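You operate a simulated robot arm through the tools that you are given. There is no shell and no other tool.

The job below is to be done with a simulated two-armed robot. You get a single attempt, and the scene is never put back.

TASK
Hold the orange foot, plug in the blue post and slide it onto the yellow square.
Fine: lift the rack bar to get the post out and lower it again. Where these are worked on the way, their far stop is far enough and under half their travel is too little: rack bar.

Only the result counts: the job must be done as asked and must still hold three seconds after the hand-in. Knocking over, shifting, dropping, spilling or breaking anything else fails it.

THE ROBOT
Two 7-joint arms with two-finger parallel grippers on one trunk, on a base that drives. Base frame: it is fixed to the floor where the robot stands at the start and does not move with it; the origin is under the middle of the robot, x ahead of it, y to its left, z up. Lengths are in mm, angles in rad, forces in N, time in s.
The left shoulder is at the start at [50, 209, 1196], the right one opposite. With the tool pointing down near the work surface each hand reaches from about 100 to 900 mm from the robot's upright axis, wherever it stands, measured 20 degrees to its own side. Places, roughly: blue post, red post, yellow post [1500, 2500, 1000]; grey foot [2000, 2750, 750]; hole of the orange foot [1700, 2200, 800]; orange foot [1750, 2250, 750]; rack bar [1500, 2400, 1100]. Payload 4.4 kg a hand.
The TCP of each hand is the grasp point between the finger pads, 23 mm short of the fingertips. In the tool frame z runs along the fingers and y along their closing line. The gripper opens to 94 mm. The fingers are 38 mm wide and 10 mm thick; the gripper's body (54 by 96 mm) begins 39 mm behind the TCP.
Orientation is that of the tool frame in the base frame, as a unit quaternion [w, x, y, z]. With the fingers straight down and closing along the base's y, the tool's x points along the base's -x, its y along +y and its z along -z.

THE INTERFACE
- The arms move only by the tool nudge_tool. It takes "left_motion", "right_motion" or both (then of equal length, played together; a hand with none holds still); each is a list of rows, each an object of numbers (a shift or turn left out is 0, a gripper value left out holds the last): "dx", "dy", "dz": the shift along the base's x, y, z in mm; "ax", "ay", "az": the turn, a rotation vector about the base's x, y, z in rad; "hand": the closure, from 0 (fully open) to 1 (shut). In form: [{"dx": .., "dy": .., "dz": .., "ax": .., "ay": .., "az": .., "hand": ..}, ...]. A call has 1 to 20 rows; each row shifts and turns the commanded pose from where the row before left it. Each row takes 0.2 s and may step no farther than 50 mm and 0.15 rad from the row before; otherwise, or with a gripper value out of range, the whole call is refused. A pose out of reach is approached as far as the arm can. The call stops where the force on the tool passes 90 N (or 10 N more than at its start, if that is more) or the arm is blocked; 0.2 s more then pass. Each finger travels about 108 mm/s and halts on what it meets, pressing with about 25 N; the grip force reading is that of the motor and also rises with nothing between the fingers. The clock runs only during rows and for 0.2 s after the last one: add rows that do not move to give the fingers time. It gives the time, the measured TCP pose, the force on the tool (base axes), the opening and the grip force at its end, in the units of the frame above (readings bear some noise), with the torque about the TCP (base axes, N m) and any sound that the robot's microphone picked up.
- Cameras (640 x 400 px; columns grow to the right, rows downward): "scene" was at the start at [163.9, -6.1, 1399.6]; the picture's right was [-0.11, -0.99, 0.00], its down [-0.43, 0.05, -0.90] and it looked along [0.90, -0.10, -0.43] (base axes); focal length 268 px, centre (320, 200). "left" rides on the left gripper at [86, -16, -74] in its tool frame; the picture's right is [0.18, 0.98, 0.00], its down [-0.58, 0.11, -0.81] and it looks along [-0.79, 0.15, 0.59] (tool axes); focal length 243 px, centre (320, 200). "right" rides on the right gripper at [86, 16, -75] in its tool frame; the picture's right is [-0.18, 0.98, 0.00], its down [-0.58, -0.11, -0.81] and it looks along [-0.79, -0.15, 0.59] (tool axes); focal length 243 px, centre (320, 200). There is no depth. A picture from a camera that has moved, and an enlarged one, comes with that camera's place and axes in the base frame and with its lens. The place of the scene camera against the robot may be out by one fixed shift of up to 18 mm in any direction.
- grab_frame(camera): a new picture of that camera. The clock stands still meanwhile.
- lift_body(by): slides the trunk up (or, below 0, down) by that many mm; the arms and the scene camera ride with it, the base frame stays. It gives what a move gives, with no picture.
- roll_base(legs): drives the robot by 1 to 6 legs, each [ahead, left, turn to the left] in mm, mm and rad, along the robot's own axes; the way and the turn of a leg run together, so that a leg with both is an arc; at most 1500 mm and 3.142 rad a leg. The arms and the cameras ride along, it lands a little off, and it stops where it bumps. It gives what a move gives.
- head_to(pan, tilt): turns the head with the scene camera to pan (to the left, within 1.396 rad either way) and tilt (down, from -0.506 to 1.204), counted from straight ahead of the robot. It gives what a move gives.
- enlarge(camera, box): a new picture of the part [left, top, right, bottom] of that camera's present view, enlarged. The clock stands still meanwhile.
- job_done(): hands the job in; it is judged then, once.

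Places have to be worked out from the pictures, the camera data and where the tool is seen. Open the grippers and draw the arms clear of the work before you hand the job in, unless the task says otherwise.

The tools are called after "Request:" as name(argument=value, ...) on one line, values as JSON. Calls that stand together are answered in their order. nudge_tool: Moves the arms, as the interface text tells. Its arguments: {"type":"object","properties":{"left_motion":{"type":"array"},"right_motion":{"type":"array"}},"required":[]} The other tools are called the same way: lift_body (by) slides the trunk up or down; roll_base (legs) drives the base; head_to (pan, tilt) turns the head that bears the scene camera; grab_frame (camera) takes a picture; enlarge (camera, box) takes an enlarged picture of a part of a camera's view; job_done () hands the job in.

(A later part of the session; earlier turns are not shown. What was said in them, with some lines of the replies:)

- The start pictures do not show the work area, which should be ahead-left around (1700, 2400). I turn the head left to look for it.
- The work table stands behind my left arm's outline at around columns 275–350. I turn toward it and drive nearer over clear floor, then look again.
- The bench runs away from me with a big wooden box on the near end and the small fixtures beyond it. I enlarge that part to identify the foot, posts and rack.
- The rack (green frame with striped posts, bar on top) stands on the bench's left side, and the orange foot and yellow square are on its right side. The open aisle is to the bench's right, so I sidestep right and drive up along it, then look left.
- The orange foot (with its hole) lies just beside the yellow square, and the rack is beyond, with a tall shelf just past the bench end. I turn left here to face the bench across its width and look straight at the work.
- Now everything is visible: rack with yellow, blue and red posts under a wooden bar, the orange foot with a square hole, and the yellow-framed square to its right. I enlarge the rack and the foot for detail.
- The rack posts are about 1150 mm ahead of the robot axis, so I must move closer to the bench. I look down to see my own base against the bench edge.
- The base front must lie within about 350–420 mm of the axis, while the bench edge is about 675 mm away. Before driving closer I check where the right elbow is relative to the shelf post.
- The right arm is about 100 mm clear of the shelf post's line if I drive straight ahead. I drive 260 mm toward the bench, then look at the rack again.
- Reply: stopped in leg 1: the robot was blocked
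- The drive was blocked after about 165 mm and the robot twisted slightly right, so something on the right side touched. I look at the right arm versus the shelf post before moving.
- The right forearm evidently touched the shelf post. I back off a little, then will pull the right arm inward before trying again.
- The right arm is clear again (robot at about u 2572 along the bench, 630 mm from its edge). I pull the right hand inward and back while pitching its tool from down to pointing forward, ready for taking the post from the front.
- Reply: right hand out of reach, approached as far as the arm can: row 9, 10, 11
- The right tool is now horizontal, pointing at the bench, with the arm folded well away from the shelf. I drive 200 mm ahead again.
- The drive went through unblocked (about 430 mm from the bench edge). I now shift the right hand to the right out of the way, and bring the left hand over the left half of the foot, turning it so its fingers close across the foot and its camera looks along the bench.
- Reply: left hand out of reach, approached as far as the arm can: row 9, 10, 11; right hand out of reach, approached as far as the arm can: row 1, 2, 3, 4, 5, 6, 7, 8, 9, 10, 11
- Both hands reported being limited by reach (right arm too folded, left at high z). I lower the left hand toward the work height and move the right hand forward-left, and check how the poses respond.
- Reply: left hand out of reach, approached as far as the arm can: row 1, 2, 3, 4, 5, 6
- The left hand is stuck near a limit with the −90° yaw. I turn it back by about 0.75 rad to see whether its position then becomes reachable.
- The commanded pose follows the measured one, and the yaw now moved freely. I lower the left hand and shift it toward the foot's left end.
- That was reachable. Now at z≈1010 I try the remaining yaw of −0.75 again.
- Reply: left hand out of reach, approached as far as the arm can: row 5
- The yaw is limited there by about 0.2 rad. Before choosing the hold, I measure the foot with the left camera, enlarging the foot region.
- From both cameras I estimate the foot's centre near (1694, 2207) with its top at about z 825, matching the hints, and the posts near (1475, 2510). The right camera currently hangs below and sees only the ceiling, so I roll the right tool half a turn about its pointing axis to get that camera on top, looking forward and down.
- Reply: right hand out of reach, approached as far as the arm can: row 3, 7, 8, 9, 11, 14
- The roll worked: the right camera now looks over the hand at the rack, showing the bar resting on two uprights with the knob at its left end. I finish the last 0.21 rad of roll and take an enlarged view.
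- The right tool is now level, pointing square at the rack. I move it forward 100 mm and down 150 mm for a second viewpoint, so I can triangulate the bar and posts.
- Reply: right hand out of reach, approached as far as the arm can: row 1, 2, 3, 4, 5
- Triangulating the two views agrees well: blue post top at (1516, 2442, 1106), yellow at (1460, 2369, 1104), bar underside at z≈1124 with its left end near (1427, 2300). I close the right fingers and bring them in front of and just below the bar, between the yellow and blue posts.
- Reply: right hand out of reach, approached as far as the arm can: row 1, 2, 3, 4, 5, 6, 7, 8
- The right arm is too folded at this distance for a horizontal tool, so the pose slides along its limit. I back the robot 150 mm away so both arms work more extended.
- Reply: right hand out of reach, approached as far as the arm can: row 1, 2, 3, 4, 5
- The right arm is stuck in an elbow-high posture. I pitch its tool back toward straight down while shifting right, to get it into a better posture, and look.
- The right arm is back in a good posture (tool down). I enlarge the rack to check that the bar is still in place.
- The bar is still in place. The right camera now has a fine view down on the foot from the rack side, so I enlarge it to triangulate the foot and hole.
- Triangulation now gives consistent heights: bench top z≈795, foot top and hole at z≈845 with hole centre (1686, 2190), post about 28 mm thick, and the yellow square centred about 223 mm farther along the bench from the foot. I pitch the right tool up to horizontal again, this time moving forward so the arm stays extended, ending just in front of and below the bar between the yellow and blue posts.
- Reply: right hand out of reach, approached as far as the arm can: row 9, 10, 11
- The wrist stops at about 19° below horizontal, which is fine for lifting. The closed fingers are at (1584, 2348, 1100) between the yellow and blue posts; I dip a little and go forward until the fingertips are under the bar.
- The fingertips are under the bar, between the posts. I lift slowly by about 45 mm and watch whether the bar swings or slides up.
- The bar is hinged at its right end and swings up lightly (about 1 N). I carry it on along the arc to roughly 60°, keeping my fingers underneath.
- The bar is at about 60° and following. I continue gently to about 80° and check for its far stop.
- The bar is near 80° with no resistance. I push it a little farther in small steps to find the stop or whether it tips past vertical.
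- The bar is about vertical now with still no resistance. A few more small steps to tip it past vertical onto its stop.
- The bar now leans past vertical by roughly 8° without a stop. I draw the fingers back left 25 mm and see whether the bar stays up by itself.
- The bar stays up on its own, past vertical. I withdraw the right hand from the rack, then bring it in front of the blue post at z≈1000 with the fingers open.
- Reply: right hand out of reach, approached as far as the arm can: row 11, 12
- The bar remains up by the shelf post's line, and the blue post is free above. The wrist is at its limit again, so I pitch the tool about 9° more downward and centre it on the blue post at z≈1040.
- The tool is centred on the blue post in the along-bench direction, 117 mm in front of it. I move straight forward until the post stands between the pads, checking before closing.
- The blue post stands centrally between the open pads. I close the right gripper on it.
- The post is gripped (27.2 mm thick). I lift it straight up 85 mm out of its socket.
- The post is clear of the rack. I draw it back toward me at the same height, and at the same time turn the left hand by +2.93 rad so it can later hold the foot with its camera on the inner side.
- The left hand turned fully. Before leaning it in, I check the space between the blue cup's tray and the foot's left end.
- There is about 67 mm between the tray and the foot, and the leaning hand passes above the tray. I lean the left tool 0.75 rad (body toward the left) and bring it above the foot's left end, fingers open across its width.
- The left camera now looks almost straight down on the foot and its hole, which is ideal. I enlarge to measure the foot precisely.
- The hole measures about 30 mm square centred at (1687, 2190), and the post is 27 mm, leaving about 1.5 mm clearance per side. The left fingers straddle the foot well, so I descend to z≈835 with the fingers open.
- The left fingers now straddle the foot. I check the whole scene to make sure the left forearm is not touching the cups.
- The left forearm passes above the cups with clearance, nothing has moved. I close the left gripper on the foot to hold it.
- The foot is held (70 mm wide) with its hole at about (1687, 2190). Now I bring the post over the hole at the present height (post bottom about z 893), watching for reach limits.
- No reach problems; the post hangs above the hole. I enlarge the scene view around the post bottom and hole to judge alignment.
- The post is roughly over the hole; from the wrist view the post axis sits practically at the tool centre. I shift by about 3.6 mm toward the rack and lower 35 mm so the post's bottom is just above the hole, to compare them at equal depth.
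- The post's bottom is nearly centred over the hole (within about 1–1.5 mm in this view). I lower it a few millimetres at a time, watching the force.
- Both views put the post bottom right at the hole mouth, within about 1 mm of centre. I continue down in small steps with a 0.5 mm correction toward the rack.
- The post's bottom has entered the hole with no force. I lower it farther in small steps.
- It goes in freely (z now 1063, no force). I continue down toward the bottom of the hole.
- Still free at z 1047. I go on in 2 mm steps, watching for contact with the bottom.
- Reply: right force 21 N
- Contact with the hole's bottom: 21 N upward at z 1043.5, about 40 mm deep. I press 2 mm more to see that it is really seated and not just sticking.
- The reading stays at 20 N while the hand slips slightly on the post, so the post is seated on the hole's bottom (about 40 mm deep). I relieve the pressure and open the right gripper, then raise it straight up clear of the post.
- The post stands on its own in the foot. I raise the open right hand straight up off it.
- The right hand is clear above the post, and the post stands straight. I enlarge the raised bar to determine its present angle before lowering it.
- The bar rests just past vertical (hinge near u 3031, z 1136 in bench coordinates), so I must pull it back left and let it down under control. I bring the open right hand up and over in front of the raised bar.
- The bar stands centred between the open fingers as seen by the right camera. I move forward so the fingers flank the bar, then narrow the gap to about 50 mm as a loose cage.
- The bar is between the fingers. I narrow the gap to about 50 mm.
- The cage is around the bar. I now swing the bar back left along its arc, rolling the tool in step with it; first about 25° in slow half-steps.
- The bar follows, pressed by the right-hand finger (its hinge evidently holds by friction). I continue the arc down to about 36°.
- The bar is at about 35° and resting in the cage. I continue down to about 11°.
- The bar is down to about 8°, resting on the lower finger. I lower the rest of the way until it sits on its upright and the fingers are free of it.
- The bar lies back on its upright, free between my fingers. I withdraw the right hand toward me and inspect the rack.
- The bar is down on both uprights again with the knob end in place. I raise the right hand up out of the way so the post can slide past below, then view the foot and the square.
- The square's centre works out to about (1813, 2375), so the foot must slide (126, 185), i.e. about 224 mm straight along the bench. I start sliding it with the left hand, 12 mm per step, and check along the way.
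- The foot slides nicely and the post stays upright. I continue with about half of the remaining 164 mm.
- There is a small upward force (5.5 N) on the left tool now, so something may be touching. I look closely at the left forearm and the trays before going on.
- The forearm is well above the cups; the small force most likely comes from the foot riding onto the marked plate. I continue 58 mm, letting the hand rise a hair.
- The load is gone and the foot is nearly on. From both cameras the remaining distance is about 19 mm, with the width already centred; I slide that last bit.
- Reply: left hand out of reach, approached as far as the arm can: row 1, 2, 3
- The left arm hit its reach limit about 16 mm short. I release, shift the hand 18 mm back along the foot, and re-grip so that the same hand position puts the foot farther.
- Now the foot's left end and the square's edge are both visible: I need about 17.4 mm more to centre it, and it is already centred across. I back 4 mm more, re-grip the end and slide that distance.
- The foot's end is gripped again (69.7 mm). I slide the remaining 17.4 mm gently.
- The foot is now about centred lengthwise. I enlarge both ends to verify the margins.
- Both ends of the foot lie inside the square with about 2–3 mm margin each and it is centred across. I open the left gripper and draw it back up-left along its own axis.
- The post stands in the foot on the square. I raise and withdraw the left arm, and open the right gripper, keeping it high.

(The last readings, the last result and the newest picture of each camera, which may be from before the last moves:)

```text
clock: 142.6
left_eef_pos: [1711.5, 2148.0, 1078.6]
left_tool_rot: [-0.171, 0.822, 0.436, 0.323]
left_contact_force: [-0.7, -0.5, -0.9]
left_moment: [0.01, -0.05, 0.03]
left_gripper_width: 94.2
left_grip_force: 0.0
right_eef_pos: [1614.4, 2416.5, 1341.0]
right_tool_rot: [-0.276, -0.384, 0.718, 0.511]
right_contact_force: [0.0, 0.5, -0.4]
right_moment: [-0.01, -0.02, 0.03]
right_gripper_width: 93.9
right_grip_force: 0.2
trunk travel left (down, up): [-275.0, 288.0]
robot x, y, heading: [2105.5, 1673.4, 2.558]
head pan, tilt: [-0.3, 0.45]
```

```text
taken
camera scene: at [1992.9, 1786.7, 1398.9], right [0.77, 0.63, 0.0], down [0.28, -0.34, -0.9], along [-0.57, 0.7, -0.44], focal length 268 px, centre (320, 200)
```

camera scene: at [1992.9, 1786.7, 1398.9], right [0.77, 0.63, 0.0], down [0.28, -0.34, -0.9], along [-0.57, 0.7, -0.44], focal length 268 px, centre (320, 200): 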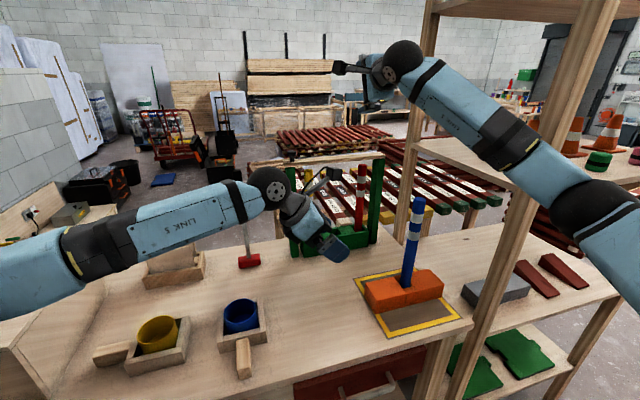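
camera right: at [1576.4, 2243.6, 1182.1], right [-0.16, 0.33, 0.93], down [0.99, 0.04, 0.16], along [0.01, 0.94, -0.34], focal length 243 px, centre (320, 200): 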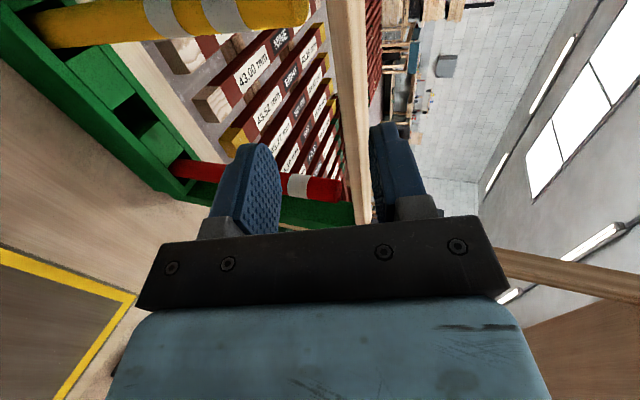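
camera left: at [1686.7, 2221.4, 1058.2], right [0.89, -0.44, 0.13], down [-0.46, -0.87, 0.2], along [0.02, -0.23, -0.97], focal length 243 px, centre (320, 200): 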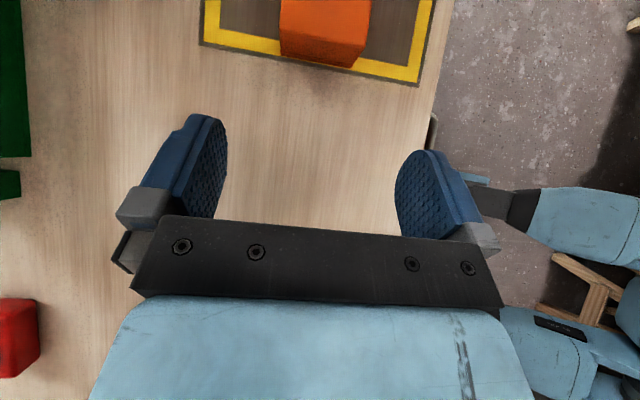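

All clear. I back the robot 250 mm away from the bench, with both arms riding along above the work.

Request:
roll_base(legs=[[-250, 0, 0]])

Request:
head_to(pan=-0.25, tilt=0.45)

Request:
grab_frame(camera="scene")

Request:
enlarge(camera="scene", box=[260, 140, 460, 300])

```text
clock: 144.4
left_eef_pos: [1918.6, 2010.8, 1077.5]
left_tool_rot: [-0.171, 0.823, 0.435, 0.323]
left_contact_force: [0.2, -0.3, 0.4]
left_moment: [-0.02, 0.01, -0.03]
left_gripper_width: 94.2
left_grip_force: 0.1
right_eef_pos: [1823.2, 2279.7, 1341.1]
right_tool_rot: [-0.276, -0.384, 0.717, 0.511]
right_contact_force: [0.5, -0.3, -0.3]
right_moment: [0.0, 0.02, -0.01]
right_gripper_width: 94.1
right_grip_force: 0.0
trunk travel left (down, up): [-275.0, 288.0]
robot x, y, heading: [2306.4, 1536.4, 2.557]
head pan, tilt: [-0.3, 0.45]
```

```text
clock: 145.0
left_eef_pos: [1918.5, 2011.0, 1078.5]
left_tool_rot: [-0.171, 0.823, 0.435, 0.323]
left_contact_force: [0.8, -1.0, 0.4]
left_moment: [0.03, 0.01, 0.0]
left_gripper_width: 94.1
left_grip_force: 0.1
right_eef_pos: [1822.4, 2280.2, 1342.7]
right_tool_rot: [-0.275, -0.383, 0.719, 0.511]
right_contact_force: [-1.1, 0.5, -0.9]
right_moment: [0.0, 0.0, 0.02]
right_gripper_width: 94.0
right_grip_force: 0.1
trunk travel left (down, up): [-275.0, 288.0]
robot x, y, heading: [2310.4, 1538.0, 2.553]
head pan, tilt: [-0.25, 0.45]
```

```text
taken
camera scene: at [2196.5, 1646.4, 1399.1], right [0.74, 0.67, 0.0], down [0.29, -0.32, -0.9], along [-0.6, 0.67, -0.43], focal length 268 px, centre (320, 200)
```

scene: 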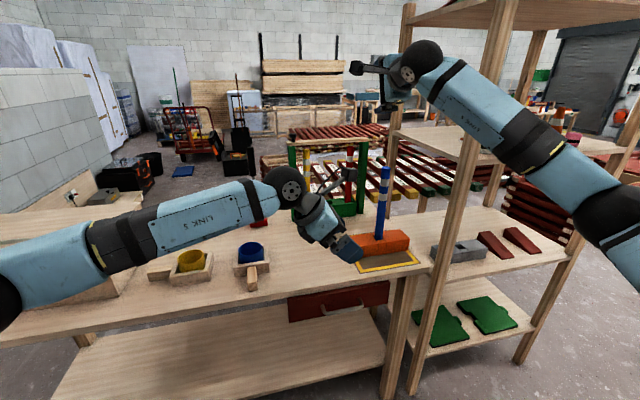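

```text
2.50 times, centred on (360, 220) of scene
camera zoom: at [2196.5, 1646.4, 1399.1], right [0.74, 0.67, 0.0], down [0.29, -0.32, -0.9], along [-0.6, 0.67, -0.43], focal length 671 px, centre (220, 150)
```

zoom: 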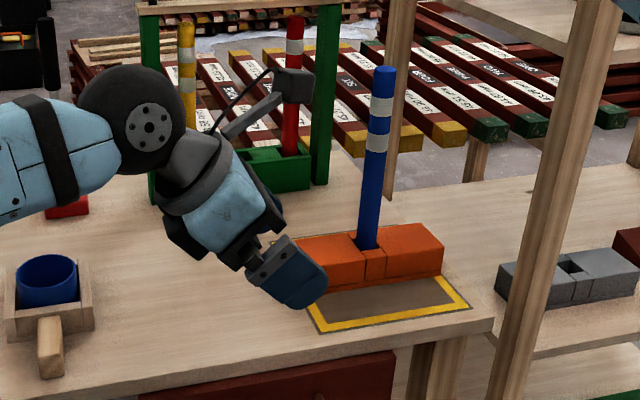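

The foot with the blue post stands on the square, and the rack bar looks closed. I pull both arms farther away from the work and take a last close look.

Request:
nudge_tool(left_motion=[{"dx": -10, "dy": -28, "dz": 10}, {"dx": -10, "dy": -28, "dz": 10}, {"dx": -10, "dy": -28, "dz": 10}, {"dx": -10, "dy": -28, "dz": 10}, {"dx": -10, "dy": -28, "dz": 10}, {"dx": -10, "dy": -28, "dz": 10}, {}], right_motion=[{"dx": 30, "dy": -20}, {"dx": 30, "dy": -20}, {"dx": 30, "dy": -20}, {"dx": 30, "dy": -20}, {"dx": 30, "dy": -20}, {"dx": 30, "dy": -20}, {}])

Request:
grab_frame(camera="scene")

Request:
enlarge(camera="scene", box=[260, 110, 400, 230])

Request:
enlarge(camera="scene", box=[330, 150, 450, 290])

```text
clock: 146.6
left_eef_pos: [1856.5, 1842.9, 1137.7]
left_tool_rot: [-0.17, 0.823, 0.436, 0.321]
left_contact_force: [-0.3, 0.4, -0.7]
left_moment: [-0.01, -0.03, -0.04]
left_gripper_width: 94.0
left_grip_force: 0.0
right_eef_pos: [2001.3, 2160.6, 1339.7]
right_tool_rot: [-0.276, -0.383, 0.719, 0.51]
right_contact_force: [-0.6, 0.5, -0.1]
right_moment: [0.0, -0.04, 0.01]
right_gripper_width: 94.0
right_grip_force: 0.1
trunk travel left (down, up): [-275.0, 288.0]
robot x, y, heading: [2307.6, 1537.8, 2.557]
head pan, tilt: [-0.25, 0.45]
```

```text
taken
camera scene: at [2195.7, 1647.6, 1398.8], right [0.74, 0.67, 0.0], down [0.29, -0.32, -0.9], along [-0.6, 0.67, -0.44], focal length 268 px, centre (320, 200)
```

scene: 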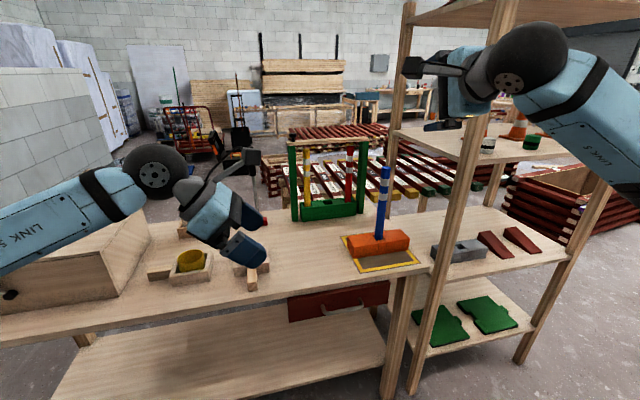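

```text
3.33 times, centred on (330, 170) of scene
camera zoom: at [2195.7, 1647.6, 1398.8], right [0.74, 0.67, 0.0], down [0.29, -0.32, -0.9], along [-0.6, 0.67, -0.44], focal length 894 px, centre (287, 300)
```

zoom: 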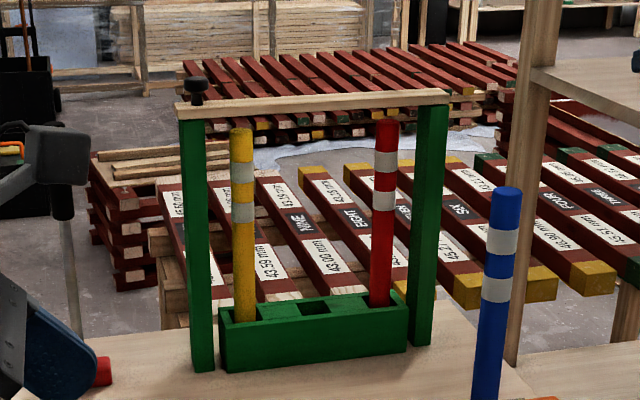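

```text
2.86 times, centred on (390, 220) of scene
camera zoom: at [2195.7, 1647.6, 1398.8], right [0.74, 0.67, 0.0], down [0.29, -0.32, -0.9], along [-0.6, 0.67, -0.44], focal length 767 px, centre (120, 143)
```

zoom: 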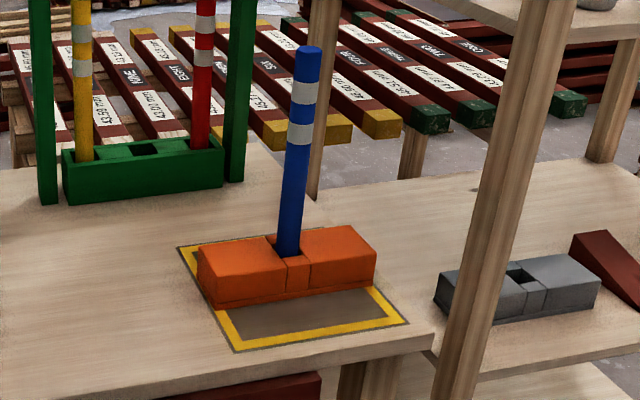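

The rack bar rests closed on both uprights, the blue post stands plugged in the orange foot, the foot sits centred on the yellow square, and both open hands are clear. I hand the job in.

Request:
job_done()

```text
The job is handed in.
```

I plugged the blue post into the orange foot, slid the foot onto the yellow square, and handed the job in. The result had not come back when I finished.

- **Rack bar:** it swings on a hinge at its right end. I lifted it past vertical, took the blue post out, and lowered it again. It rests on both uprights.
- **Blue post:** it went about 40 mm into the foot's hole, where it met the bottom with about 20 N of pressure. It stayed upright during the slide.
- **Orange foot:** I held it while plugging in the post, then slid it about 220 mm along the bench. The left arm reached its limit 16 mm short, so I let go, gripped nearer the end and finished the slide. I measured about 2–3 mm between each end of the foot and the square's outer edge, and the foot is centred across it.

Early on, while I was driving in, the robot was blocked and I had to back off. I think the right forearm touched the post of the tall shelf beside the bench. I saw no sign that the shelf moved, but I did not measure it.

Both grippers are open, and the robot is backed away from the bench.
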